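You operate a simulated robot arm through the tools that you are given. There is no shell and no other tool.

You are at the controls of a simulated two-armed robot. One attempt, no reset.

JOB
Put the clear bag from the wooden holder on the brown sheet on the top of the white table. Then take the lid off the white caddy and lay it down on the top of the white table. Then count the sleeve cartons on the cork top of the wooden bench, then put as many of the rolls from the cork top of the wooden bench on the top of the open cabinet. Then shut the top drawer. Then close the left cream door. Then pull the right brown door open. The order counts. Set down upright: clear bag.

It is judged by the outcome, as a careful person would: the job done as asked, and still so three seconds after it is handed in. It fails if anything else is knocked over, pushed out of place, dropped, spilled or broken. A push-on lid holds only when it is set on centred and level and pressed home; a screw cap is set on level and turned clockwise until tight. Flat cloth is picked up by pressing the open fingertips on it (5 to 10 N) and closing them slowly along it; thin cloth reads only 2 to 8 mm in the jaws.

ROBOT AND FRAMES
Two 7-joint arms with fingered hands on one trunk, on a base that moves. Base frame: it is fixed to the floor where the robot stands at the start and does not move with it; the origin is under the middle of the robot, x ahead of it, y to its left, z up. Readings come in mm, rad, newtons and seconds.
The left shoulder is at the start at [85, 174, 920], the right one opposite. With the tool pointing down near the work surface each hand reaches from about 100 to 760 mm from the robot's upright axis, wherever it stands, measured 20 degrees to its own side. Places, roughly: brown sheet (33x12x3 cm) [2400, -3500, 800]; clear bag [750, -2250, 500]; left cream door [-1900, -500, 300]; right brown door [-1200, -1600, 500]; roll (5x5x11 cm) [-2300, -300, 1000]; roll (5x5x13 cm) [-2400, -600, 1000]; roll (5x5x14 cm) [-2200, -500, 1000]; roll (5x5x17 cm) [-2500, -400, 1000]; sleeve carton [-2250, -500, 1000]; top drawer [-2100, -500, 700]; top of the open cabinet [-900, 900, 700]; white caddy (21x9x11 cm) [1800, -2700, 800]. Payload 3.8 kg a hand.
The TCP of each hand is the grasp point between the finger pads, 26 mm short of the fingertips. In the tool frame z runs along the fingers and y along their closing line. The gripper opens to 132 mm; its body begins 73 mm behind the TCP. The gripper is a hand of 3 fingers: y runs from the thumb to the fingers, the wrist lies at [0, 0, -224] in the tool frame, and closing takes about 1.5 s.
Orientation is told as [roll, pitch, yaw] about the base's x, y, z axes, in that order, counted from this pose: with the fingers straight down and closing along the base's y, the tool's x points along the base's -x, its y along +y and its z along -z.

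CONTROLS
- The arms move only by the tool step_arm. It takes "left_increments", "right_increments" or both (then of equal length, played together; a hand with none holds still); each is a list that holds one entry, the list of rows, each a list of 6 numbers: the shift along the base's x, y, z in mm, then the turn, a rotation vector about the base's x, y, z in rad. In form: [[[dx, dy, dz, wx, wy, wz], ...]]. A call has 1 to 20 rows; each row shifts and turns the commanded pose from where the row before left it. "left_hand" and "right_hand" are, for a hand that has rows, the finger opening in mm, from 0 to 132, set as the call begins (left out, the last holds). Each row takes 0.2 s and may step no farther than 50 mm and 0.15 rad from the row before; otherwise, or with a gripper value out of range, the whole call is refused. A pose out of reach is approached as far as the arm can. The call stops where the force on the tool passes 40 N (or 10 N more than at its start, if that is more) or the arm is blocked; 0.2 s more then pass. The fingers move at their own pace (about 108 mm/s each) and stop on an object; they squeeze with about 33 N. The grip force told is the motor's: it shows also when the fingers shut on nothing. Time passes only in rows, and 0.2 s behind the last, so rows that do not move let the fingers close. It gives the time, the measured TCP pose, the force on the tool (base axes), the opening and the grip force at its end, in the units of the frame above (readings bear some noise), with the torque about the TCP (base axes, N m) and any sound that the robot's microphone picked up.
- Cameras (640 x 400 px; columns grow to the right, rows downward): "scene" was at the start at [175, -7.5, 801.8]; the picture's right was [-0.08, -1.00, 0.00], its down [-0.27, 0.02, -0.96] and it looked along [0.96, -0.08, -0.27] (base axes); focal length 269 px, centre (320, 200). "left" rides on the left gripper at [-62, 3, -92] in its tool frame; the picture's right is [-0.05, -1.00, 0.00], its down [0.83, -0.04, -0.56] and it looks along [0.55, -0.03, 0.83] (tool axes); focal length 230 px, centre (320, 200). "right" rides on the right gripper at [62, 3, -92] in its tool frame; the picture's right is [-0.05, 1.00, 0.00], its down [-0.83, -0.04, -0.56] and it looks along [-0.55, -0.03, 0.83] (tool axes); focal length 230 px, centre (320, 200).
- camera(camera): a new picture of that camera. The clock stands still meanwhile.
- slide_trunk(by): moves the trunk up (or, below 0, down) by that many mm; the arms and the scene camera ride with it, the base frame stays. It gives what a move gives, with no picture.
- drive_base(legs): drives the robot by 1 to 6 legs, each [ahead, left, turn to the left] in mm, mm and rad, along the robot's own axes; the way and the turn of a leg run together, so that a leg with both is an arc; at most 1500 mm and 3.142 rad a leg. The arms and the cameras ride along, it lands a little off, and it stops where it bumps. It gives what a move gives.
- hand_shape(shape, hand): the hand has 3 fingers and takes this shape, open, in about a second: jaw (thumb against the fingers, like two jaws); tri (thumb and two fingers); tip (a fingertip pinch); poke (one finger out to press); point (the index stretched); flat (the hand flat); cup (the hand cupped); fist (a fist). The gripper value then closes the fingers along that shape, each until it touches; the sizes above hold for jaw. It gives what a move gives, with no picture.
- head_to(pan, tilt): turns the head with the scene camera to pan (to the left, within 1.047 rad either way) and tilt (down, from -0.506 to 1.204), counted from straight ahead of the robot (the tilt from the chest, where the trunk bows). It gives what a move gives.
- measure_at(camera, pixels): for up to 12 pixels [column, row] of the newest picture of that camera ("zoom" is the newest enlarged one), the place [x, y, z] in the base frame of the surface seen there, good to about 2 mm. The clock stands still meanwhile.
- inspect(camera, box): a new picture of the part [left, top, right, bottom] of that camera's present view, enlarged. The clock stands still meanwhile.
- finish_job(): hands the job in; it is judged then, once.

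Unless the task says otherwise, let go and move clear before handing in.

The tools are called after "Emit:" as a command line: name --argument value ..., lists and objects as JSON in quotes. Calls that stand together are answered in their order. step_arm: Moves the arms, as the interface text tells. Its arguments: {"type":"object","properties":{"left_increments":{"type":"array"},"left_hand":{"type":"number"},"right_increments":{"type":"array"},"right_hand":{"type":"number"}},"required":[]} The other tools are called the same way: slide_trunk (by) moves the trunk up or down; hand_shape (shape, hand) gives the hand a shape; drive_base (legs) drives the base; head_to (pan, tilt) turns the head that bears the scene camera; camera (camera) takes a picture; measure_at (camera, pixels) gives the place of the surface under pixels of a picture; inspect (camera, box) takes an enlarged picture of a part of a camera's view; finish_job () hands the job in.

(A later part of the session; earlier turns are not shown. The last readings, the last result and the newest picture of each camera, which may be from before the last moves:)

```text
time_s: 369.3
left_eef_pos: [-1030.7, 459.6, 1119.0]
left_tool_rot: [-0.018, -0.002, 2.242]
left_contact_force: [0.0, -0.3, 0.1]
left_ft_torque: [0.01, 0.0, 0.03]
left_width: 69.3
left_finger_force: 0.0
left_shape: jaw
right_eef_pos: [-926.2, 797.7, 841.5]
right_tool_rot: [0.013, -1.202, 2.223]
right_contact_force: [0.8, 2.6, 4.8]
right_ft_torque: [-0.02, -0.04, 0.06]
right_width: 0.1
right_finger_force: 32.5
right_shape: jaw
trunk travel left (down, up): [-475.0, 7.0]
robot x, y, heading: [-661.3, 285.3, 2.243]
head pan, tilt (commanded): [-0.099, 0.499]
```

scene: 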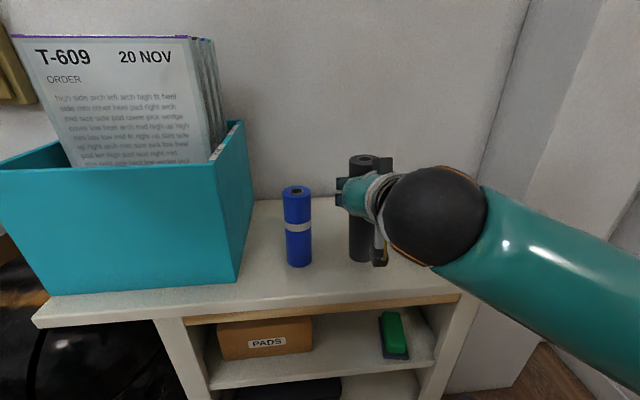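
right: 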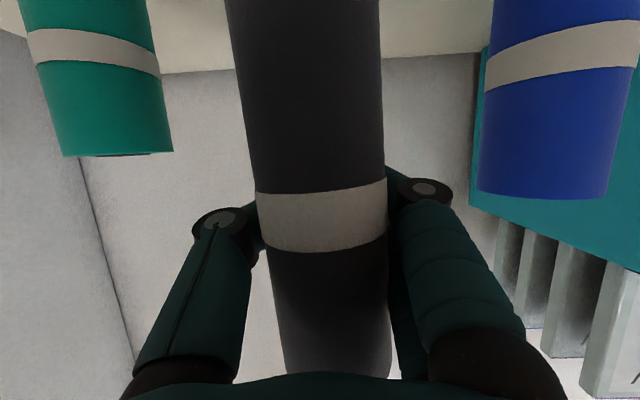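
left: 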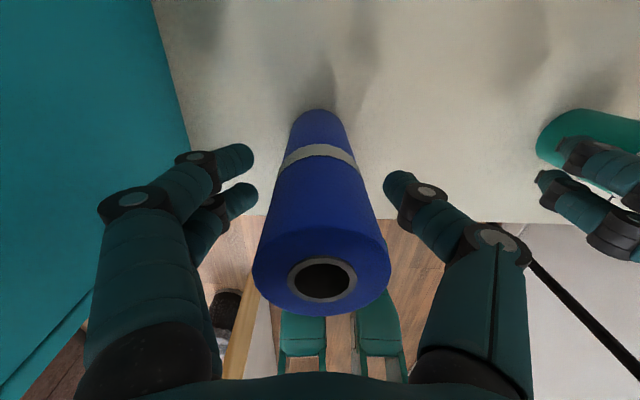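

Grey touches the top (5 N, sliding slightly in the wrap). I'll open the fingers to 70 mm.

Emit:
step_arm --right_increments '[[[0, 0, 0, 0, 0, 0], [0, 0, 0, 0, 0, 0], [0, 0, 0, 0, 0, 0], [0, 0, 0, 0, 0, 0], [0, 0, 0, 0, 0, 0]]]' --right_hand 70

Emit:
camera --camera "right"

Emit:
camera --camera "scene"

```text
time_s: 370.5
left_eef_pos: [-1030.3, 458.9, 1119.3]
left_tool_rot: [-0.018, -0.001, 2.242]
left_contact_force: [-0.1, 0.3, 0.4]
left_ft_torque: [0.0, 0.01, -0.01]
left_width: 69.4
left_finger_force: 0.1
left_shape: jaw
right_eef_pos: [-926.3, 797.6, 842.1]
right_tool_rot: [0.012, -1.203, 2.223]
right_contact_force: [0.1, -0.5, -0.8]
right_ft_torque: [0.0, 0.02, -0.02]
right_width: 69.1
right_finger_force: 0.1
right_shape: jaw
trunk travel left (down, up): [-475.0, 7.0]
robot x, y, heading: [-656.3, 285.3, 2.244]
head pan, tilt (commanded): [-0.099, 0.499]
```

```text
taken
```

right: 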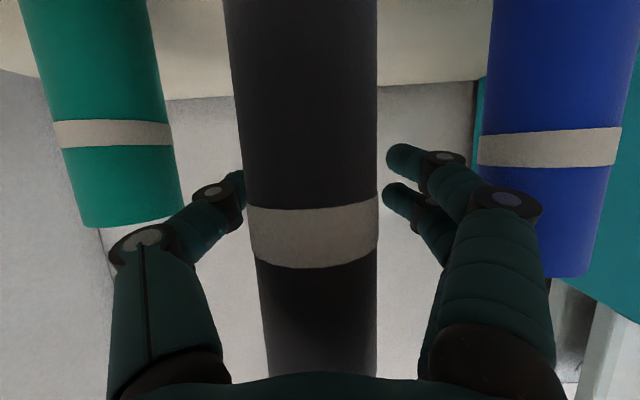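

```text
taken
```

scene: 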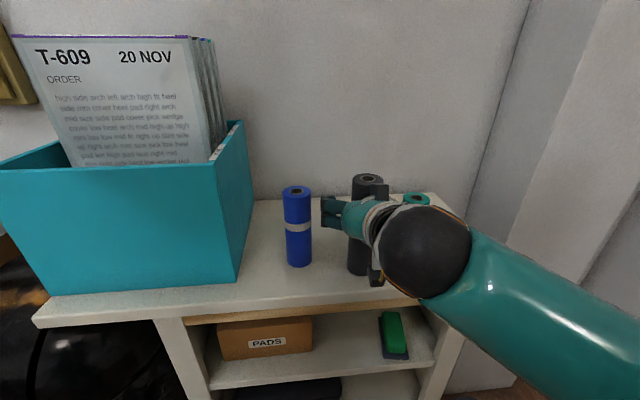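

The roll stands free, slightly nearer the thumb. I'll shift the hand 4 mm to centre it and withdraw straight back, slowly.

Emit:
step_arm --right_increments '[[[3.1, 2.5, 0, 0, 0, 0], [6, -7.5, 0, 0, 0, 0], [9, -11.3, 0, 0, 0, 0], [12, -15, 0, 0, 0, 0], [13.7, -17.2, 0, 0, 0, 0], [13.7, -17.2, 0, 0, 0, 0], [13.7, -17.2, 0, 0, 0, 0], [13.7, -17.2, 0, 0, 0, 0]]]'

Emit:
camera --camera "right"

Emit:
camera --camera "scene"

```text
time_s: 372.3
left_eef_pos: [-1030.6, 459.5, 1117.9]
left_tool_rot: [-0.017, -0.003, 2.241]
left_contact_force: [0.0, 0.0, 0.8]
left_ft_torque: [-0.03, -0.01, 0.0]
left_width: 69.4
left_finger_force: 0.0
left_shape: jaw
right_eef_pos: [-842.5, 696.8, 842.0]
right_tool_rot: [0.013, -1.202, 2.225]
right_contact_force: [-0.7, -0.5, -0.3]
right_ft_torque: [-0.01, -0.02, 0.0]
right_width: 69.4
right_finger_force: 0.0
right_shape: jaw
trunk travel left (down, up): [-475.0, 7.0]
robot x, y, heading: [-652.4, 285.1, 2.245]
head pan, tilt (commanded): [-0.099, 0.499]
```

```text
taken
```

right: 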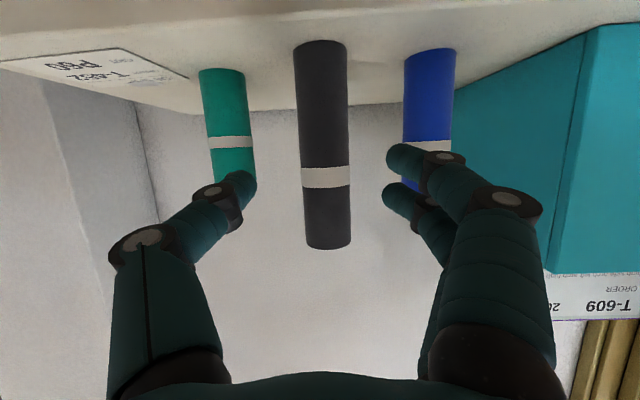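

```text
taken
```

scene: 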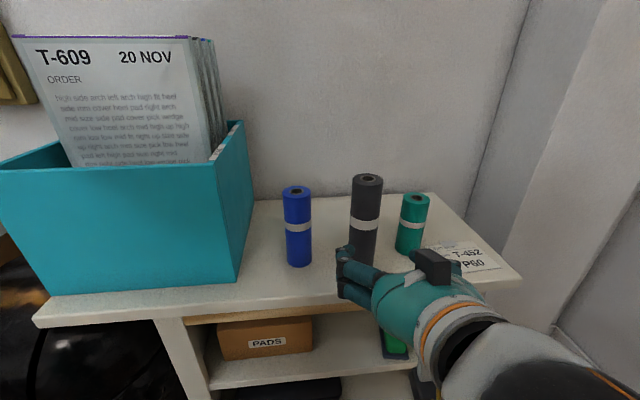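

All three rolls stand on the open cabinet's top. Next is the drawer: I'll back off, return to the bench side and face it squarely.

Emit:
drive_base --legs '[[-150, 0, 0], [0, 760, 0]]'

Emit:
camera --camera "scene"

```text
time_s: 380.3
left_eef_pos: [-1529.6, -129.0, 1118.3]
left_tool_rot: [-0.017, -0.002, 2.244]
left_contact_force: [-0.1, 0.4, -0.3]
left_ft_torque: [-0.02, 0.03, 0.01]
left_width: 69.5
left_finger_force: 0.2
left_shape: jaw
right_eef_pos: [-1342.5, 109.9, 839.7]
right_tool_rot: [0.012, -1.202, 2.228]
right_contact_force: [0.0, 0.4, 0.4]
right_ft_torque: [-0.04, -0.02, 0.01]
right_width: 69.3
right_finger_force: 0.1
right_shape: jaw
trunk travel left (down, up): [-475.0, 7.0]
robot x, y, heading: [-1158.2, -307.6, 2.24]
head pan, tilt (commanded): [-0.099, 0.499]
```

```text
taken
```

scene: 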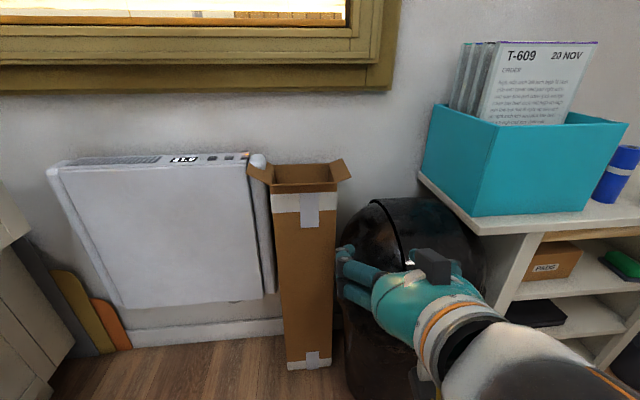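

Now turn left 90° to face the bench.

Emit:
drive_base --legs '[[0, 0, 1.574], [0, -280, 0]]'

Emit:
head_to --pan -0.1 --tilt 0.5

Emit:
camera --camera "scene"

```text
time_s: 387.2
left_eef_pos: [-1502.6, -465.0, 1118.8]
left_tool_rot: [-0.019, 0.0, -2.454]
left_contact_force: [0.7, -0.4, 0.4]
left_ft_torque: [-0.01, 0.0, 0.02]
left_width: 69.6
left_finger_force: 0.0
left_shape: jaw
right_eef_pos: [-1743.8, -279.9, 841.1]
right_tool_rot: [0.014, -1.202, -2.469]
right_contact_force: [0.1, -0.3, 0.0]
right_ft_torque: [0.02, -0.02, -0.03]
right_width: 69.2
right_finger_force: 0.2
right_shape: jaw
trunk travel left (down, up): [-475.0, 7.0]
robot x, y, heading: [-1338.5, -88.1, -2.452]
head pan, tilt (commanded): [-0.099, 0.499]
```

```text
time_s: 387.8
left_eef_pos: [-1503.0, -465.3, 1118.5]
left_tool_rot: [-0.017, 0.001, -2.453]
left_contact_force: [1.0, 0.9, -0.1]
left_ft_torque: [0.04, -0.01, -0.02]
left_width: 69.7
left_finger_force: 0.0
left_shape: jaw
right_eef_pos: [-1744.4, -281.5, 840.2]
right_tool_rot: [0.013, -1.203, -2.469]
right_contact_force: [-0.1, -0.3, -0.8]
right_ft_torque: [0.03, 0.0, -0.04]
right_width: 69.3
right_finger_force: 0.1
right_shape: jaw
trunk travel left (down, up): [-475.0, 7.0]
robot x, y, heading: [-1337.3, -90.8, -2.453]
head pan, tilt (commanded): [-0.099, 0.499]
```

```text
taken
```

scene: 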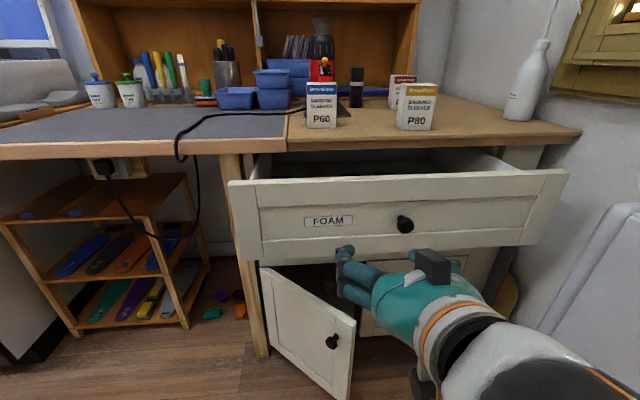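

The drawer front is ahead with its knob at (405,222). I'll make a fist with the right hand to push it, and bring the hand level at drawer height.

Emit:
hand_shape --hand "right" --shape "fist"

Emit:
step_arm --right_increments '[[[0, 0, -10, -0.038, 0.046, 0], [0, 0, -10, -0.038, 0.046, 0], [0, 0, -10, -0.038, 0.046, 0], [0, 0, -10, -0.038, 0.046, 0], [0, 0, -10, -0.038, 0.046, 0], [0, 0, -10, -0.038, 0.046, 0], [0, 0, 0, 0, 0, 0]]]'

Emit:
camera --camera "right"

Emit:
camera --camera "scene"

```text
time_s: 388.7
left_eef_pos: [-1502.4, -464.6, 1118.5]
left_tool_rot: [-0.019, -0.001, -2.451]
left_contact_force: [0.6, 0.0, -0.5]
left_ft_torque: [-0.04, -0.01, 0.01]
left_width: 69.6
left_finger_force: 0.0
left_shape: jaw
right_eef_pos: [-1746.0, -279.7, 840.5]
right_tool_rot: [0.013, -1.203, -2.47]
right_contact_force: [0.1, -0.2, -0.1]
right_ft_torque: [0.0, 0.01, -0.02]
right_width: 0.0
right_finger_force: 0.0
right_shape: fist
trunk travel left (down, up): [-475.0, 7.0]
robot x, y, heading: [-1334.1, -89.3, -2.451]
head pan, tilt (commanded): [-0.099, 0.499]
```

```text
time_s: 390.3
left_eef_pos: [-1502.9, -465.3, 1118.1]
left_tool_rot: [-0.019, -0.003, -2.454]
left_contact_force: [-0.7, 0.1, 0.4]
left_ft_torque: [0.02, 0.0, -0.02]
left_width: 69.5
left_finger_force: 0.2
left_shape: jaw
right_eef_pos: [-1744.4, -280.9, 780.4]
right_tool_rot: [0.602, -1.56, -3.057]
right_contact_force: [-0.1, -0.4, 0.6]
right_ft_torque: [0.03, 0.01, -0.02]
right_width: 0.3
right_finger_force: 0.1
right_shape: fist
trunk travel left (down, up): [-475.0, 7.0]
robot x, y, heading: [-1336.3, -89.2, -2.459]
head pan, tilt (commanded): [-0.099, 0.499]
```

```text
taken
```

right: 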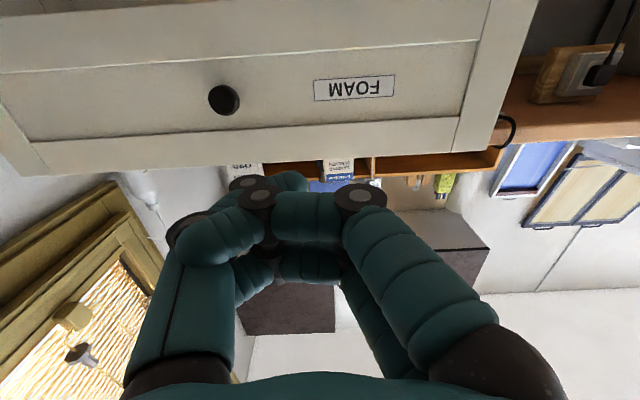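

```text
taken
```

scene: 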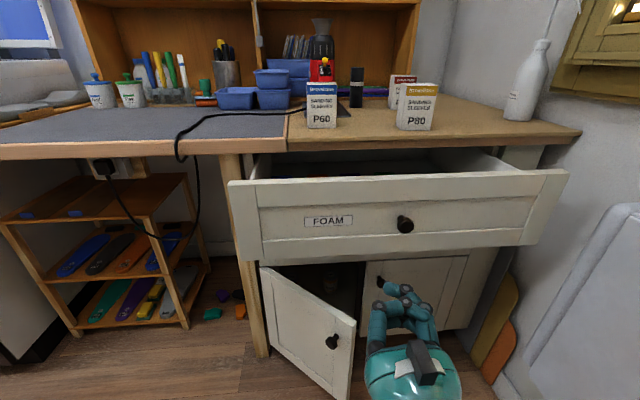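

The fist points forward at drawer height. I'll measure the fist's front and the drawer front to know the distance.

Emit:
measure_at --camera "scene" --pixels '[[400, 290], [385, 292], [415, 300], [375, 310], [330, 235], [400, 245], [450, 215], [405, 222], [340, 250], [300, 290], [345, 320], [420, 260]]'

```text
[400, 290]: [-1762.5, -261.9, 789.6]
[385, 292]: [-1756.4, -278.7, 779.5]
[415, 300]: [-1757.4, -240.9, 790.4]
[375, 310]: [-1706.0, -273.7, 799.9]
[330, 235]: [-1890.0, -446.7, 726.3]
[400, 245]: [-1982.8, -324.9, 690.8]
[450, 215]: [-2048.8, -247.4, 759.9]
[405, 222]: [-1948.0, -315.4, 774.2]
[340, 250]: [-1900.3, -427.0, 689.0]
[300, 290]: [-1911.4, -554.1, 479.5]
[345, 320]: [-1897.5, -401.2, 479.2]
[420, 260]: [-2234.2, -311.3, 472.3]
```

The fist front is right at the TCP; the drawer front is ~213 mm ahead and should close to about v≈-1941. I'll drive 180 mm closer, shifted slightly right.

Emit:
drive_base --legs '[[178, -40, -0.012]]'

Emit:
camera --camera "scene"

```text
time_s: 391.8
left_eef_pos: [-1671.0, -544.9, 1118.9]
left_tool_rot: [-0.017, -0.001, -2.466]
left_contact_force: [-0.1, -0.3, 0.3]
left_ft_torque: [0.03, 0.0, -0.01]
left_width: 69.4
left_finger_force: 0.1
left_shape: jaw
right_eef_pos: [-1909.8, -357.3, 780.6]
right_tool_rot: [0.564, -1.557, -3.032]
right_contact_force: [-0.1, -1.1, 0.7]
right_ft_torque: [0.01, -0.01, 0.0]
right_width: 0.1
right_finger_force: 0.0
right_shape: fist
trunk travel left (down, up): [-475.0, 7.0]
robot x, y, heading: [-1496.6, -170.8, -2.461]
head pan, tilt (commanded): [-0.099, 0.499]
```

```text
taken
```

scene: 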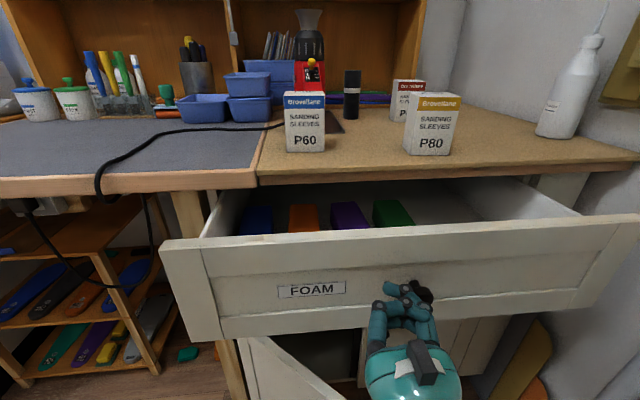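

The fist is just left of the knob. I'll shift it 25 mm further left, then push forward toward the cabinet.

Emit:
step_arm --right_increments '[[[7.8, -9.8, 0, 0, 0, 0], [7.8, -9.8, 0, 0, 0, 0], [-11.7, -9.3, 0, 0, 0, 0], [-11.7, -9.3, 0, 0, 0, 0], [-11.7, -9.3, 0, 0, 0, 0], [-11.7, -9.3, 0, 0, 0, 0], [-11.7, -9.3, 0, 0, 0, 0], [-11.7, -9.3, 0, 0, 0, 0]]]'

Emit:
camera --camera "scene"

```text
time_s: 393.6
left_eef_pos: [-1671.4, -545.6, 1119.9]
left_tool_rot: [-0.017, 0.0, -2.467]
left_contact_force: [-0.6, 0.7, -0.7]
left_ft_torque: [-0.04, 0.01, 0.0]
left_width: 69.1
left_finger_force: 0.0
left_shape: jaw
right_eef_pos: [-1963.3, -431.9, 780.5]
right_tool_rot: [0.594, -1.556, -3.063]
right_contact_force: [0.0, 1.3, 0.0]
right_ft_torque: [0.0, -0.04, 0.01]
right_width: 0.1
right_finger_force: 0.0
right_shape: fist
trunk travel left (down, up): [-475.0, 7.0]
robot x, y, heading: [-1497.7, -174.4, -2.458]
head pan, tilt (commanded): [-0.099, 0.499]
```

```text
taken
```

scene: 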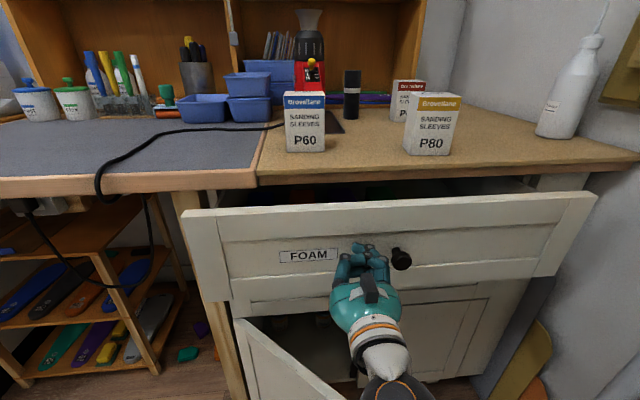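

The drawer is sliding in smoothly. I'll keep pushing until it is shut.

Emit:
step_arm --right_increments '[[[-11.7, -9.3, 0, 0, 0, 0], [-11.7, -9.3, 0, 0, 0, 0], [-11.7, -9.3, 0, 0, 0, 0], [-11.7, -9.3, 0, 0, 0, 0], [-11.7, -9.3, 0, 0, 0, 0], [-11.7, -9.3, 0, 0, 0, 0], [-11.7, -9.3, 0, 0, 0, 0], [-11.7, -9.3, 0, 0, 0, 0], [-11.7, -9.3, 0, 0, 0, 0], [-11.7, -9.3, 0, 0, 0, 0]]]'

Emit:
camera --camera "scene"

```text
time_s: 395.6
left_eef_pos: [-1668.7, -540.7, 1120.2]
left_tool_rot: [-0.019, -0.006, -2.469]
left_contact_force: [1.2, -0.1, -0.5]
left_ft_torque: [0.0, -0.01, 0.01]
left_width: 69.8
left_finger_force: 0.0
left_shape: jaw
right_eef_pos: [-2065.8, -504.3, 779.1]
right_tool_rot: [0.385, -1.56, -2.868]
right_contact_force: [21.9, 24.6, 9.8]
right_ft_torque: [-0.04, 0.16, -0.26]
right_width: 0.0
right_finger_force: 0.0
right_shape: fist
trunk travel left (down, up): [-475.0, 7.0]
robot x, y, heading: [-1498.1, -167.8, -2.467]
head pan, tilt (commanded): [-0.099, 0.499]
stopped in row 10 (right hand): the force on the tool passed its limit at 52 N (the readings are from after the stop); the commanded pose is now the measured one
```

```text
taken
```

scene: 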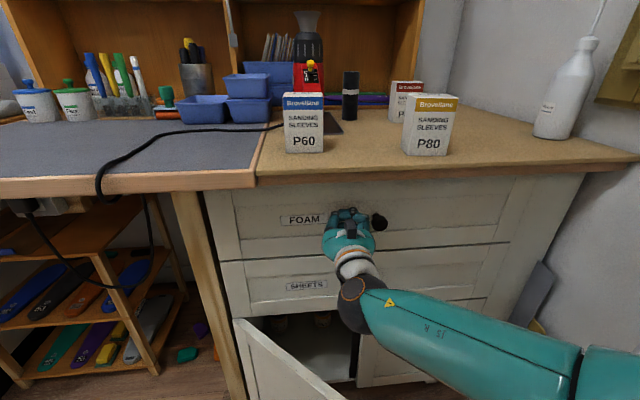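

The push ended firmly at 52 N with the drawer flush by eye. I'll measure its front against the lower drawer's front.

Emit:
measure_at --camera "scene" --pixels '[[250, 208], [225, 230], [225, 290], [260, 270], [420, 240], [480, 220], [480, 258], [440, 190], [300, 190]]'

```text
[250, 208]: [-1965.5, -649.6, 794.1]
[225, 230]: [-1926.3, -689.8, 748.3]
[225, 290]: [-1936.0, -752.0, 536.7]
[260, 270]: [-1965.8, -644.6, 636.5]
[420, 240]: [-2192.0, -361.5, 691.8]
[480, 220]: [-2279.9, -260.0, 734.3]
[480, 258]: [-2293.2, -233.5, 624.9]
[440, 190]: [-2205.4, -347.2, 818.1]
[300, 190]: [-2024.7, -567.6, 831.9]
```

Top drawer front (v≈-1940) is flush with the one below (v≈-1939), so it's shut. I'll draw the fist back and then back off to lower the trunk for the door.

Emit:
step_arm --right_increments '[[[15.6, 12.5, 0, 0, 0, 0], [15.6, 12.5, 0, 0, 0, 0], [15.6, 12.5, 0, 0, 0, 0], [15.6, 12.5, 0, 0, 0, 0], [15.6, 12.5, 0, 0, 0, 0], [15.6, 12.5, 0, 0, 0, 0], [15.6, 12.5, 0, 0, 0, 0], [15.6, 12.5, 0, 0, 0, 0], [15.6, 12.5, 0, 0, 0, 0]]]'

Emit:
drive_base --legs '[[-250, 52, 0]]'

Emit:
camera --camera "scene"

```text
time_s: 397.6
left_eef_pos: [-1670.0, -542.7, 1118.1]
left_tool_rot: [-0.016, -0.003, -2.468]
left_contact_force: [-0.1, -0.6, -0.2]
left_ft_torque: [0.02, 0.02, 0.03]
left_width: 69.4
left_finger_force: 0.0
left_shape: jaw
right_eef_pos: [-1927.9, -397.1, 777.4]
right_tool_rot: [0.319, -1.558, -2.798]
right_contact_force: [-0.4, 0.4, 0.0]
right_ft_torque: [0.04, 0.0, 0.01]
right_width: 0.2
right_finger_force: 0.0
right_shape: fist
trunk travel left (down, up): [-475.0, 7.0]
robot x, y, heading: [-1496.3, -167.3, -2.462]
head pan, tilt (commanded): [-0.099, 0.499]
```

```text
time_s: 399.5
left_eef_pos: [-1443.1, -426.5, 1119.5]
left_tool_rot: [-0.017, -0.002, -2.468]
left_contact_force: [-0.5, 0.1, -0.9]
left_ft_torque: [-0.01, 0.01, 0.01]
left_width: 69.9
left_finger_force: 0.1
left_shape: jaw
right_eef_pos: [-1699.6, -278.3, 776.7]
right_tool_rot: [0.309, -1.558, -2.785]
right_contact_force: [-0.1, 0.0, 0.0]
right_ft_torque: [-0.01, 0.01, 0.01]
right_width: 0.1
right_finger_force: 0.1
right_shape: fist
trunk travel left (down, up): [-475.0, 7.0]
robot x, y, heading: [-1269.1, -53.7, -2.466]
head pan, tilt (commanded): [-0.099, 0.499]
```

```text
taken
```

scene: 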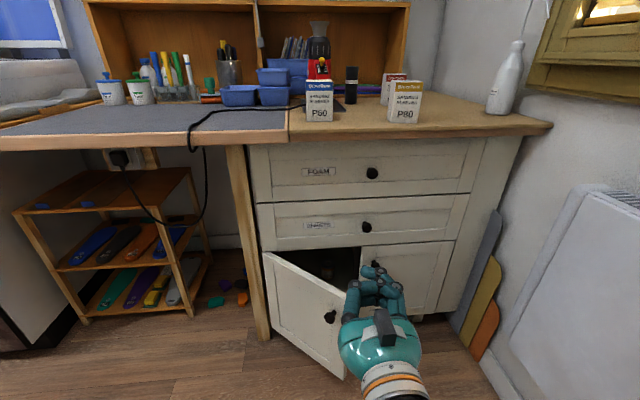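

Drawer shut. Now I'll lower the trunk by 440 mm so the right fist comes to about z=337 for the door.

Emit:
slide_trunk --by -440

Emit:
head_to --pan 0.0 --tilt 0.3

Emit:
camera --camera "scene"

```text
refused: -440 is not a number from -400 to 400
```

```text
time_s: 400.2
left_eef_pos: [-1442.3, -426.8, 1118.8]
left_tool_rot: [-0.016, 0.0, -2.467]
left_contact_force: [-0.2, 0.6, -0.7]
left_ft_torque: [-0.03, -0.01, -0.01]
left_width: 69.5
left_finger_force: 0.1
left_shape: jaw
right_eef_pos: [-1700.8, -278.7, 776.1]
right_tool_rot: [0.316, -1.554, -2.794]
right_contact_force: [-0.5, 0.2, -0.6]
right_ft_torque: [0.01, -0.02, 0.05]
right_width: 0.0
right_finger_force: 0.0
right_shape: fist
trunk travel left (down, up): [-475.0, 7.0]
robot x, y, heading: [-1269.2, -53.8, -2.463]
head pan, tilt (commanded): [0.0, 0.3]
```

```text
taken
```

scene: 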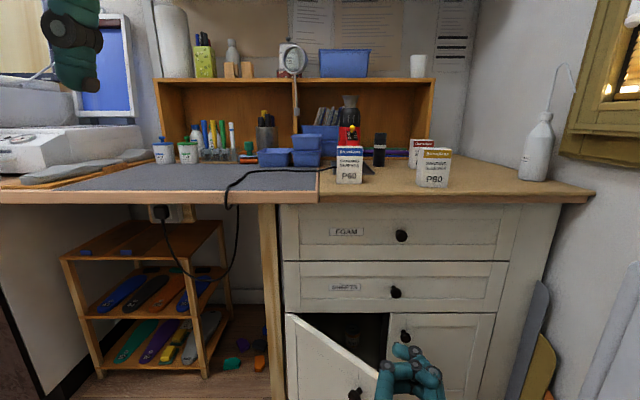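

The slide takes at most 400 at once; I'll lower by 400.

Emit:
slide_trunk --by -400

Emit:
camera --camera "scene"

```text
time_s: 404.0
left_eef_pos: [-1443.0, -426.4, 719.3]
left_tool_rot: [-0.017, -0.001, -2.467]
left_contact_force: [0.0, 0.1, -0.7]
left_ft_torque: [0.05, 0.0, -0.01]
left_width: 69.4
left_finger_force: 0.1
left_shape: jaw
right_eef_pos: [-1717.0, -279.4, 393.6]
right_tool_rot: [2.789, -1.543, 0.996]
right_contact_force: [0.4, 0.3, 0.5]
right_ft_torque: [0.01, 0.03, -0.04]
right_width: 0.0
right_finger_force: 0.1
right_shape: fist
trunk travel left (down, up): [-75.0, 407.0]
robot x, y, heading: [-1272.0, -52.6, -2.469]
head pan, tilt (commanded): [0.0, 0.3]
```

```text
taken
```

scene: 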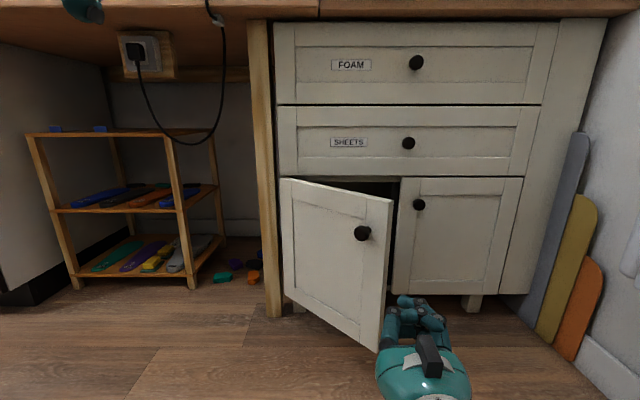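

Now the door is at view height: free edge at (385,280), knob at (362,233). I'll measure it.

Emit:
measure_at --camera "scene" --pixels '[[390, 200], [380, 345], [362, 233], [285, 180], [290, 300], [350, 290], [375, 250], [405, 300], [450, 240], [340, 230], [395, 310], [430, 350]]'

```text
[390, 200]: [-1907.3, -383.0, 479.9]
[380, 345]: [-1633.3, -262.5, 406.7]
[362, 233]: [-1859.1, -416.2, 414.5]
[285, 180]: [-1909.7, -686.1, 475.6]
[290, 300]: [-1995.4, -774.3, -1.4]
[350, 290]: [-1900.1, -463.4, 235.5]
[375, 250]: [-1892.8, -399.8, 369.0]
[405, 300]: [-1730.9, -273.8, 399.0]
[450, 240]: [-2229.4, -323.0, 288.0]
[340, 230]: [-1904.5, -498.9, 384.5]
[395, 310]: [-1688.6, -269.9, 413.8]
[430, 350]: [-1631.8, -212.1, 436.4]
```

The door's free edge is at about (u -874, v -1722), the knob at z≈414. I'll lower the trunk the last 70 mm, draw the fist back a bit and to z≈305 (below the knob), then approach.

Emit:
slide_trunk --by -70

Emit:
step_arm --right_increments '[[[15.6, 12.5, -3, 0, 0, 0], [15.6, 12.5, -3, 0, 0, 0], [15.6, 12.5, -3, 0, 0, 0], [15.6, 12.5, -3, 0, 0, 0], [0, 0, 0, 0, 0, 0]]]'

Emit:
camera --camera "scene"

```text
time_s: 404.8
left_eef_pos: [-1444.0, -428.1, 662.7]
left_tool_rot: [-0.017, 0.0, -2.466]
left_contact_force: [0.3, 0.0, -0.1]
left_ft_torque: [0.02, -0.01, 0.0]
left_width: 69.5
left_finger_force: 0.1
left_shape: jaw
right_eef_pos: [-1738.4, -274.4, 408.4]
right_tool_rot: [2.487, -1.387, 1.261]
right_contact_force: [0.8, -0.7, -0.7]
right_ft_torque: [-0.02, 0.01, 0.01]
right_width: 0.0
right_finger_force: 0.1
right_shape: fist
trunk travel left (down, up): [-18.0, 463.0]
robot x, y, heading: [-1271.5, -53.2, -2.471]
head pan, tilt (commanded): [0.0, 0.3]
stopped: the arm was blocked; the commanded pose is now the measured one
```

```text
time_s: 405.9
left_eef_pos: [-1443.5, -427.3, 663.9]
left_tool_rot: [-0.018, -0.001, -2.467]
left_contact_force: [-0.1, -0.6, -0.8]
left_ft_torque: [0.05, 0.01, 0.01]
left_width: 69.0
left_finger_force: 0.1
left_shape: jaw
right_eef_pos: [-1740.3, -204.3, 424.7]
right_tool_rot: [2.847, -1.316, 0.777]
right_contact_force: [-0.3, 0.2, 0.1]
right_ft_torque: [-0.02, 0.0, -0.01]
right_width: 0.0
right_finger_force: 0.1
right_shape: fist
trunk travel left (down, up): [-18.0, 463.0]
robot x, y, heading: [-1272.4, -50.9, -2.465]
head pan, tilt (commanded): [0.0, 0.3]
stopped in row 5 (right hand): the arm was blocked; the commanded pose is now the measured one
```

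```text
taken
```

scene: 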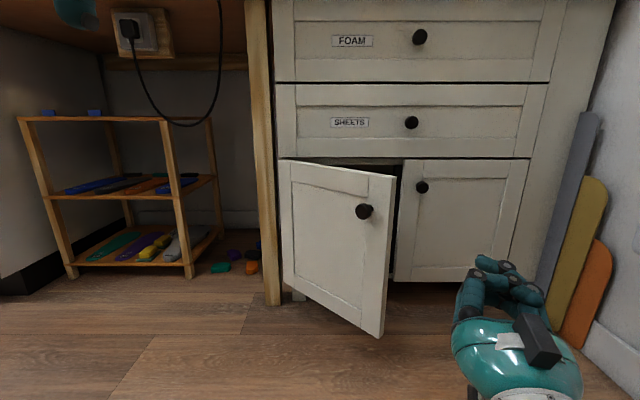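

The forearm is being blocked by my own knees at this low trunk height. I'll raise the trunk 330 mm again and instead use a hanging (fingers-down) fist to push the door.

Emit:
slide_trunk --by 330

Emit:
step_arm --right_increments '[[[0, 0, 0, 0.0984, -0.1002, 0], [0, 0, 0, 0.0984, -0.1002, 0], [0, 0, 0, 0.0984, -0.1002, 0], [0, 0, 0, 0.0984, -0.1002, 0], [0, 0, 0, 0.0984, -0.1002, 0], [0, 0, 0, 0.0984, -0.1002, 0], [0, 0, 0, 0.0984, -0.1002, 0], [0, 0, 0, 0.0984, -0.1002, 0], [0, 0, 0, 0.0984, -0.1002, 0], [0, 0, 0, 0.0984, -0.1002, 0], [0, 0, 0, 0.0984, -0.1002, 0], [0, 0, 0, 0.0984, -0.1002, 0], [0, 0, 0, 0.0984, -0.1002, 0], [0, 0, 0, 0, 0, 0]]]'

Emit:
camera --camera "scene"

```text
time_s: 409.1
left_eef_pos: [-1443.7, -429.4, 993.1]
left_tool_rot: [-0.018, 0.001, -2.47]
left_contact_force: [1.1, -0.9, -0.2]
left_ft_torque: [-0.01, 0.0, -0.02]
left_width: 69.4
left_finger_force: 0.0
left_shape: jaw
right_eef_pos: [-1739.1, -204.6, 753.4]
right_tool_rot: [2.842, -1.318, 0.785]
right_contact_force: [0.3, 0.5, 0.0]
right_ft_torque: [0.01, 0.0, 0.0]
right_width: 0.2
right_finger_force: 0.0
right_shape: fist
trunk travel left (down, up): [-348.0, 133.0]
robot x, y, heading: [-1268.0, -52.8, -2.466]
head pan, tilt (commanded): [0.0, 0.3]
```

```text
time_s: 412.1
left_eef_pos: [-1443.7, -428.0, 994.0]
left_tool_rot: [-0.018, 0.0, -2.467]
left_contact_force: [-0.2, 0.0, 0.5]
left_ft_torque: [0.01, 0.02, -0.03]
left_width: 69.4
left_finger_force: 0.0
left_shape: jaw
right_eef_pos: [-1768.7, -208.2, 722.5]
right_tool_rot: [-0.293, 0.001, -2.363]
right_contact_force: [0.5, -0.5, -0.6]
right_ft_torque: [-0.03, 0.03, 0.02]
right_width: 0.1
right_finger_force: 0.1
right_shape: fist
right hand out of reach, approached as far as the arm can: row 12, 13
trunk travel left (down, up): [-348.0, 133.0]
robot x, y, heading: [-1271.7, -56.4, -2.464]
head pan, tilt (commanded): [0.0, 0.3]
```

```text
taken
```

scene: 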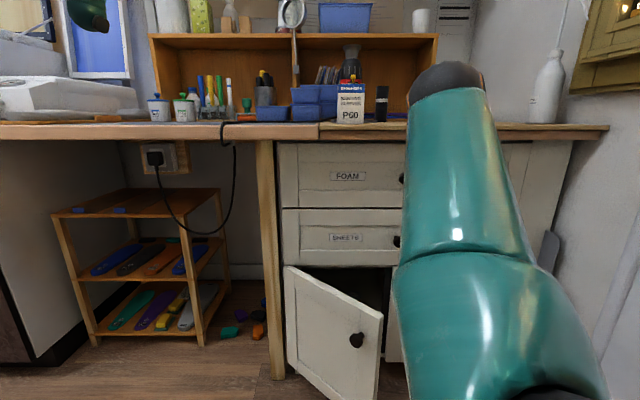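

The hand is fingers-down again with a small roll. I'll correct it and lower to the hanging pose at about z=330.

Emit:
step_arm --right_increments '[[[4, 3, -20, -0.07, -0.069, -0.033], [4, 3, -20, -0.07, -0.069, -0.033], [4, 3, -20, -0.07, -0.069, -0.033], [7.8, 6.3, -42, 0, 0, 0], [7.8, 6.3, -42, 0, 0, 0], [7.8, 6.3, -42, 0, 0, 0], [7.8, 6.3, -42, 0, 0, 0], [7.8, 6.3, -42, 0, 0, 0], [7.8, 6.3, -42, 0, 0, 0], [7.8, 6.3, -40, 0, 0, 0], [7.8, 6.3, -40, 0, 0, 0], [0, 0, 0, 0, 0, 0]]]'

Emit:
camera --camera "scene"

Emit:
camera --camera "right"

```text
time_s: 414.7
left_eef_pos: [-1443.0, -427.2, 993.5]
left_tool_rot: [-0.017, 0.0, -2.467]
left_contact_force: [-0.4, -0.4, -0.3]
left_ft_torque: [0.02, -0.01, 0.02]
left_width: 69.5
left_finger_force: 0.0
left_shape: jaw
right_eef_pos: [-1694.8, -147.8, 329.4]
right_tool_rot: [0.0, 0.014, -2.464]
right_contact_force: [0.4, 0.5, -0.4]
right_ft_torque: [0.01, -0.02, 0.01]
right_width: 0.0
right_finger_force: 0.0
right_shape: fist
trunk travel left (down, up): [-348.0, 133.0]
robot x, y, heading: [-1264.4, -50.4, -2.462]
head pan, tilt (commanded): [0.0, 0.3]
```

```text
taken
```

scene: 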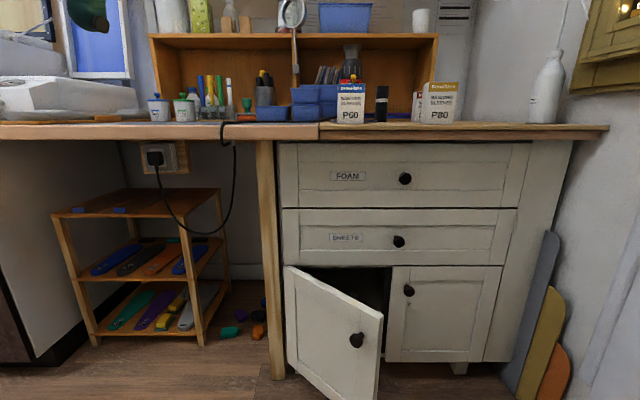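

```text
taken
```

right: 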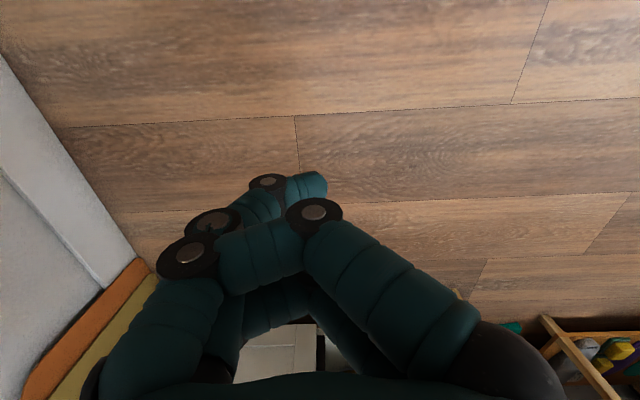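

The hanging fist is at z≈329, 396 ahead and 195 right. I'll raise the left hand a bit, and drive so the right hand comes just in front of the door near its free edge.

Emit:
step_arm --left_increments '[[[0, 0, 40, 0, 0, 0], [0, 0, 40, 0, 0, 0]]]'

Emit:
drive_base --legs '[[0, 95, 0], [225, 0, 0]]'

Emit:
head_to --pan -0.3 --tilt 0.75

Emit:
camera --camera "scene"

```text
time_s: 415.3
left_eef_pos: [-1442.9, -427.4, 1073.6]
left_tool_rot: [-0.019, 0.0, -2.469]
left_contact_force: [-0.4, 0.4, -0.5]
left_ft_torque: [0.01, 0.0, 0.01]
left_width: 69.6
left_finger_force: 0.0
left_shape: jaw
right_eef_pos: [-1694.4, -148.6, 329.8]
right_tool_rot: [0.0, 0.016, -2.464]
right_contact_force: [0.1, -0.2, -0.2]
right_ft_torque: [0.03, 0.03, 0.0]
right_width: 0.0
right_finger_force: 0.0
right_shape: fist
trunk travel left (down, up): [-348.0, 133.0]
robot x, y, heading: [-1268.4, -50.9, -2.464]
head pan, tilt (commanded): [0.0, 0.3]
```

```text
time_s: 418.1
left_eef_pos: [-1561.6, -642.7, 1073.3]
left_tool_rot: [-0.018, 0.001, -2.467]
left_contact_force: [0.1, 0.5, -1.1]
left_ft_torque: [0.01, -0.02, -0.01]
left_width: 69.6
left_finger_force: 0.1
left_shape: jaw
right_eef_pos: [-1811.4, -365.0, 330.0]
right_tool_rot: [-0.001, 0.017, -2.464]
right_contact_force: [-0.4, -0.3, -0.7]
right_ft_torque: [0.03, 0.01, -0.03]
right_width: 0.0
right_finger_force: 0.1
right_shape: fist
trunk travel left (down, up): [-348.0, 133.0]
robot x, y, heading: [-1390.5, -267.3, -2.466]
head pan, tilt (commanded): [0.0, 0.3]
```

```text
time_s: 419.0
left_eef_pos: [-1560.0, -642.9, 1073.6]
left_tool_rot: [-0.018, 0.0, -2.468]
left_contact_force: [0.0, -0.1, -0.1]
left_ft_torque: [-0.02, -0.03, 0.01]
left_width: 69.6
left_finger_force: 0.1
left_shape: jaw
right_eef_pos: [-1811.3, -365.3, 331.4]
right_tool_rot: [0.001, 0.018, -2.463]
right_contact_force: [-0.3, -1.0, -0.3]
right_ft_torque: [0.0, 0.03, 0.0]
right_width: 0.0
right_finger_force: 0.0
right_shape: fist
trunk travel left (down, up): [-348.0, 133.0]
robot x, y, heading: [-1385.3, -266.0, -2.464]
head pan, tilt (commanded): [-0.3, 0.75]
```

```text
taken
```

scene: 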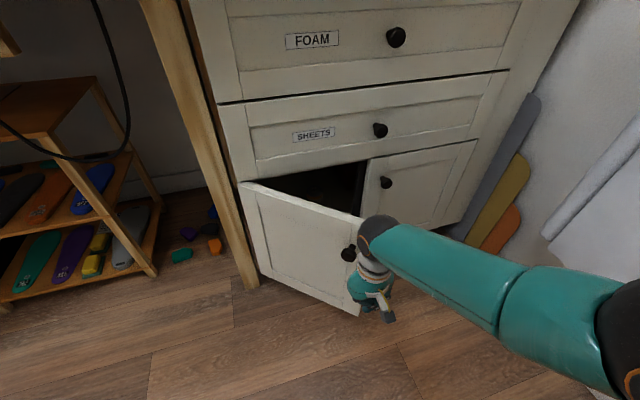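

The hand is right in front of the door's free edge. I'll shift 45 mm left so it meets the door's face rather than its edge, then push forward by driving slowly.

Emit:
drive_base --legs '[[0, 45, 0], [70, 0, 0]]'

Emit:
camera --camera "scene"

```text
time_s: 420.7
left_eef_pos: [-1586.7, -721.3, 1073.1]
left_tool_rot: [-0.017, 0.0, -2.469]
left_contact_force: [-0.3, 0.5, -0.5]
left_ft_torque: [0.01, -0.04, -0.04]
left_width: 69.3
left_finger_force: 0.0
left_shape: jaw
right_eef_pos: [-1837.9, -442.3, 330.6]
right_tool_rot: [0.0, 0.019, -2.465]
right_contact_force: [0.2, 0.0, 0.4]
right_ft_torque: [0.0, 0.02, -0.02]
right_width: 0.0
right_finger_force: 0.0
right_shape: fist
trunk travel left (down, up): [-348.0, 133.0]
robot x, y, heading: [-1411.7, -347.2, -2.465]
head pan, tilt (commanded): [-0.3, 0.75]
```

```text
taken
```

scene: 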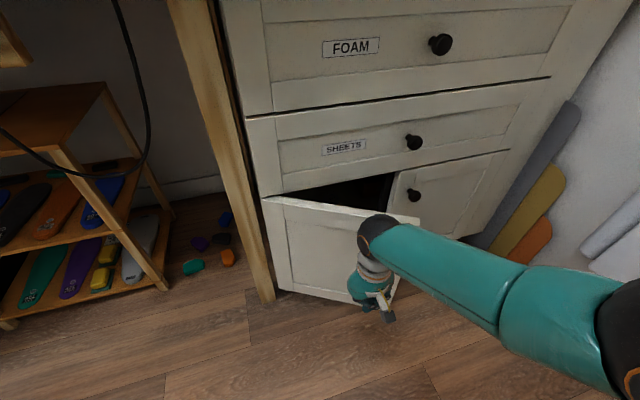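

The hand is on the door's face and no load is showing. I'll keep driving forward in small steps.

Emit:
drive_base --legs '[[80, 0, 0]]'

Emit:
camera --camera "scene"

```text
time_s: 421.8
left_eef_pos: [-1647.6, -770.8, 1072.6]
left_tool_rot: [-0.018, -0.001, -2.467]
left_contact_force: [0.1, -0.5, -0.2]
left_ft_torque: [-0.02, -0.03, -0.01]
left_width: 69.5
left_finger_force: 0.1
left_shape: jaw
right_eef_pos: [-1900.5, -492.6, 330.0]
right_tool_rot: [-0.001, 0.017, -2.464]
right_contact_force: [-0.5, -1.1, -0.2]
right_ft_torque: [-0.01, 0.05, 0.0]
right_width: 0.0
right_finger_force: 0.1
right_shape: fist
trunk travel left (down, up): [-348.0, 133.0]
robot x, y, heading: [-1472.8, -397.0, -2.467]
head pan, tilt (commanded): [-0.3, 0.75]
```

```text
taken
```

scene: 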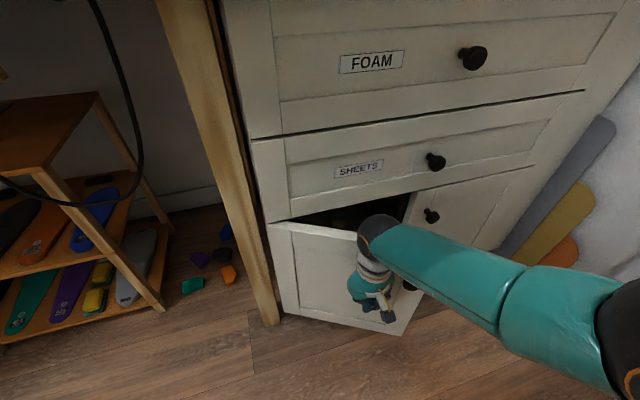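

The door is closing. I'll continue another 50 mm.

Emit:
drive_base --legs '[[50, 0, 0]]'

Emit:
camera --camera "scene"

```text
time_s: 422.7
left_eef_pos: [-1687.9, -804.1, 1073.8]
left_tool_rot: [-0.019, 0.0, -2.468]
left_contact_force: [-0.5, -0.1, 0.4]
left_ft_torque: [0.05, -0.04, 0.02]
left_width: 69.2
left_finger_force: 0.1
left_shape: jaw
right_eef_pos: [-1938.1, -522.3, 329.9]
right_tool_rot: [-0.002, 0.02, -2.464]
right_contact_force: [-0.3, 0.2, -0.1]
right_ft_torque: [-0.02, -0.01, 0.03]
right_width: 0.1
right_finger_force: 0.0
right_shape: fist
trunk travel left (down, up): [-348.0, 133.0]
robot x, y, heading: [-1510.8, -427.5, -2.466]
head pan, tilt (commanded): [-0.3, 0.75]
```

```text
taken
```

scene: 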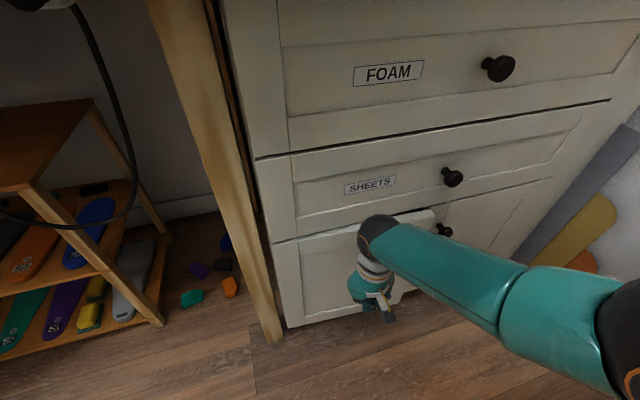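

Nearly shut. Another 30 mm gently.

Emit:
drive_base --legs '[[28, 0, 0]]'

Emit:
camera --camera "scene"

Emit:
inspect --camera "scene" --box '[260, 160, 520, 340]'

```text
time_s: 423.6
left_eef_pos: [-1709.0, -819.7, 1073.1]
left_tool_rot: [-0.016, 0.0, -2.468]
left_contact_force: [-0.1, 0.0, -1.4]
left_ft_torque: [0.05, -0.05, 0.01]
left_width: 69.3
left_finger_force: 0.0
left_shape: jaw
right_eef_pos: [-1958.3, -540.4, 331.5]
right_tool_rot: [0.001, 0.018, -2.463]
right_contact_force: [-0.2, -1.5, -0.6]
right_ft_torque: [0.03, -0.02, -0.02]
right_width: 0.0
right_finger_force: 0.1
right_shape: fist
trunk travel left (down, up): [-348.0, 133.0]
robot x, y, heading: [-1533.7, -444.7, -2.467]
head pan, tilt (commanded): [-0.3, 0.75]
```

```text
taken
```

scene: 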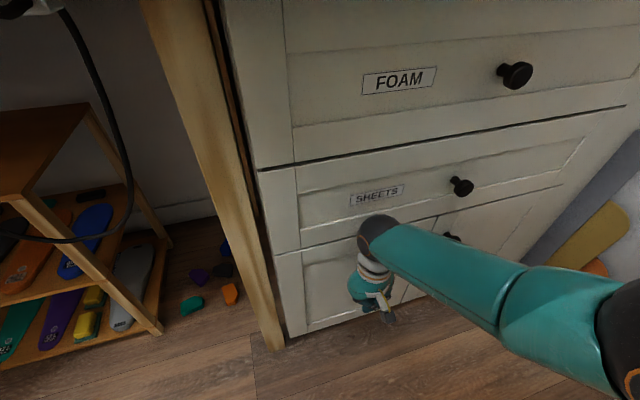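

```text
2.22 times, centred on (390, 250) of scene
```

zoom: 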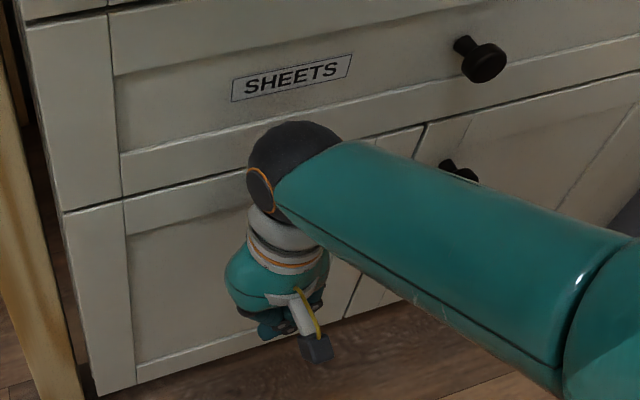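

The door looks nearly flush. I'll measure its face at hinge side and at the free edge versus the drawer and right door.

Emit:
measure_at --camera "zoom" --pixels '[[100, 280], [150, 330], [180, 205], [390, 150], [395, 140], [355, 285], [380, 300], [440, 150], [460, 140], [300, 130], [110, 230], [560, 130]]'

```text
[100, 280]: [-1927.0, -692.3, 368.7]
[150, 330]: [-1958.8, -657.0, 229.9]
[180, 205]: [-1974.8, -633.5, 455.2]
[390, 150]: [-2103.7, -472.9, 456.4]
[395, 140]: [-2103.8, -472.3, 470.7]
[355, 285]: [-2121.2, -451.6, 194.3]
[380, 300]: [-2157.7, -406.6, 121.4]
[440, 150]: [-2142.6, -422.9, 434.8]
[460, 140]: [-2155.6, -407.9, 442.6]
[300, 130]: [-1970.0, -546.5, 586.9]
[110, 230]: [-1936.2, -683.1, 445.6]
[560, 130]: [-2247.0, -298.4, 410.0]
```

Door face reads v≈-1939 everywhere, flush with the drawer above and the right door. I'll press 6 mm more to be sure it is home.

Emit:
drive_base --legs '[[8, 0, 0]]'

Emit:
inspect --camera "scene" --box '[260, 160, 520, 340]'

Emit:
measure_at --camera "zoom" --pixels '[[395, 145], [390, 152], [440, 150], [355, 290]]'

```text
time_s: 424.3
left_eef_pos: [-1714.4, -823.3, 1073.8]
left_tool_rot: [-0.018, -0.002, -2.468]
left_contact_force: [-0.5, -1.0, 0.5]
left_ft_torque: [0.0, 0.0, -0.01]
left_width: 69.2
left_finger_force: 0.1
left_shape: jaw
right_eef_pos: [-1964.9, -545.0, 329.7]
right_tool_rot: [-0.001, 0.018, -2.465]
right_contact_force: [-0.3, -0.7, 0.4]
right_ft_torque: [0.01, -0.01, -0.01]
right_width: 0.1
right_finger_force: 0.1
right_shape: fist
trunk travel left (down, up): [-348.0, 133.0]
robot x, y, heading: [-1538.5, -448.5, -2.468]
head pan, tilt (commanded): [-0.3, 0.75]
```

```text
2.22 times, centred on (390, 250) of scene
```

zoom: 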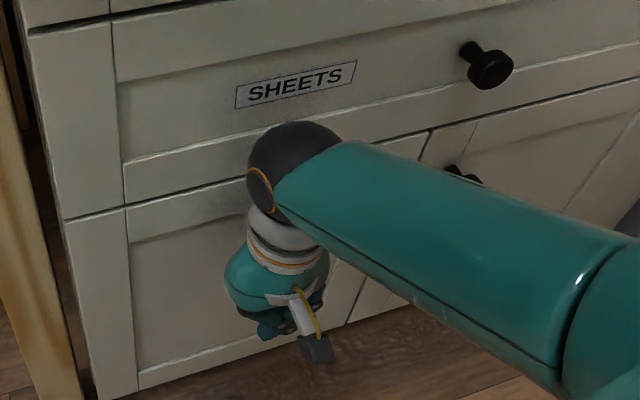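

```text
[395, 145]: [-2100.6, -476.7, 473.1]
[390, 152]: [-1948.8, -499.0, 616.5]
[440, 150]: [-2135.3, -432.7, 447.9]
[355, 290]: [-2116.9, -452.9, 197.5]
```

I'll press a touch further to confirm contact against the closed door.

Emit:
drive_base --legs '[[10, 0, 0]]'

```text
time_s: 425.0
left_eef_pos: [-1723.7, -830.0, 1073.9]
left_tool_rot: [-0.018, -0.001, -2.467]
left_contact_force: [-0.7, -0.3, 0.4]
left_ft_torque: [0.07, 0.0, 0.02]
left_width: 69.4
left_finger_force: 0.2
left_shape: jaw
right_eef_pos: [-1972.8, -550.2, 330.2]
right_tool_rot: [0.001, 0.018, -2.465]
right_contact_force: [0.2, -0.1, -0.2]
right_ft_torque: [0.01, -0.01, 0.0]
right_width: 0.0
right_finger_force: 0.1
right_shape: fist
trunk travel left (down, up): [-348.0, 133.0]
robot x, y, heading: [-1548.8, -455.4, -2.468]
head pan, tilt (commanded): [-0.3, 0.75]
```

No contact is felt and the door stays flush, so it is shut. I'll back off and go over to the brown cabinet on the left.

Emit:
drive_base --legs '[[-250, 0, 0]]'

Emit:
head_to --pan 0.0 --tilt 0.5

Emit:
camera --camera "scene"

Emit:
drive_base --legs '[[0, 1150, 0]]'

Emit:
camera --camera "scene"

```text
time_s: 426.9
left_eef_pos: [-1526.8, -673.8, 1073.7]
left_tool_rot: [-0.017, -0.003, -2.468]
left_contact_force: [-0.4, 0.0, 0.5]
left_ft_torque: [-0.02, 0.0, 0.01]
left_width: 69.3
left_finger_force: 0.1
left_shape: jaw
right_eef_pos: [-1779.0, -395.3, 330.3]
right_tool_rot: [-0.002, 0.018, -2.464]
right_contact_force: [1.2, 0.1, 0.2]
right_ft_torque: [-0.01, 0.04, 0.01]
right_width: 0.0
right_finger_force: 0.0
right_shape: fist
trunk travel left (down, up): [-348.0, 133.0]
robot x, y, heading: [-1353.1, -302.0, -2.466]
head pan, tilt (commanded): [-0.3, 0.75]
```

```text
time_s: 427.6
left_eef_pos: [-1528.0, -673.7, 1073.8]
left_tool_rot: [-0.018, -0.002, -2.468]
left_contact_force: [0.0, -0.2, -0.6]
left_ft_torque: [0.02, 0.0, 0.01]
left_width: 69.5
left_finger_force: 0.0
left_shape: jaw
right_eef_pos: [-1778.0, -396.1, 330.0]
right_tool_rot: [-0.001, 0.019, -2.465]
right_contact_force: [0.2, -0.4, 0.2]
right_ft_torque: [0.01, 0.02, 0.01]
right_width: 0.2
right_finger_force: 0.1
right_shape: fist
trunk travel left (down, up): [-348.0, 133.0]
robot x, y, heading: [-1350.2, -299.3, -2.472]
head pan, tilt (commanded): [0.0, 0.499]
```

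```text
taken
```

scene: 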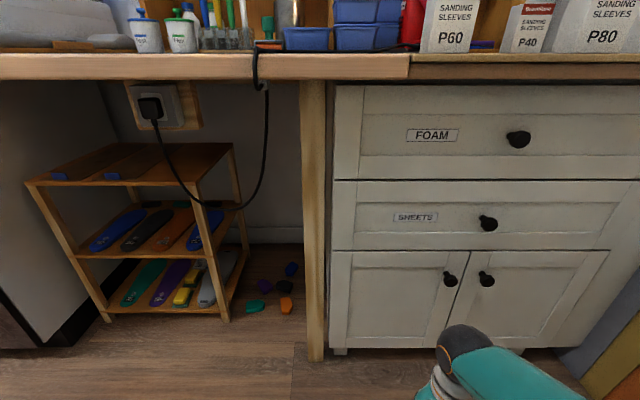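

```text
time_s: 438.0
left_eef_pos: [-804.2, -1567.9, 1074.0]
left_tool_rot: [-0.018, -0.001, -2.463]
left_contact_force: [0.2, -0.3, 0.1]
left_ft_torque: [0.02, 0.06, 0.01]
left_width: 69.5
left_finger_force: 0.1
left_shape: jaw
right_eef_pos: [-1056.2, -1291.0, 329.0]
right_tool_rot: [0.0, 0.017, -2.457]
right_contact_force: [0.1, 0.0, -0.6]
right_ft_torque: [-0.03, 0.04, -0.01]
right_width: 0.0
right_finger_force: 0.1
right_shape: fist
trunk travel left (down, up): [-348.0, 133.0]
robot x, y, heading: [-631.1, -1193.5, -2.454]
head pan, tilt (commanded): [0.0, 0.499]
```

```text
taken
```

scene: 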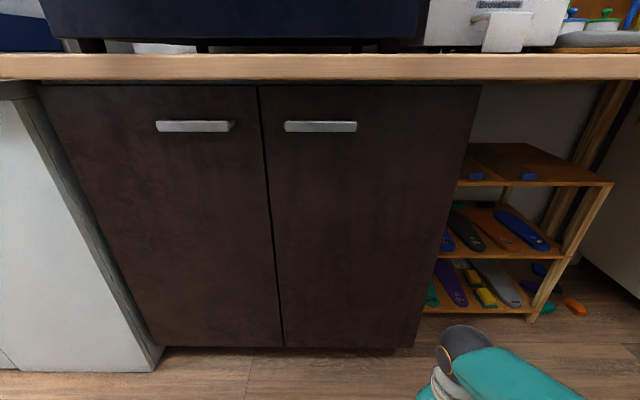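

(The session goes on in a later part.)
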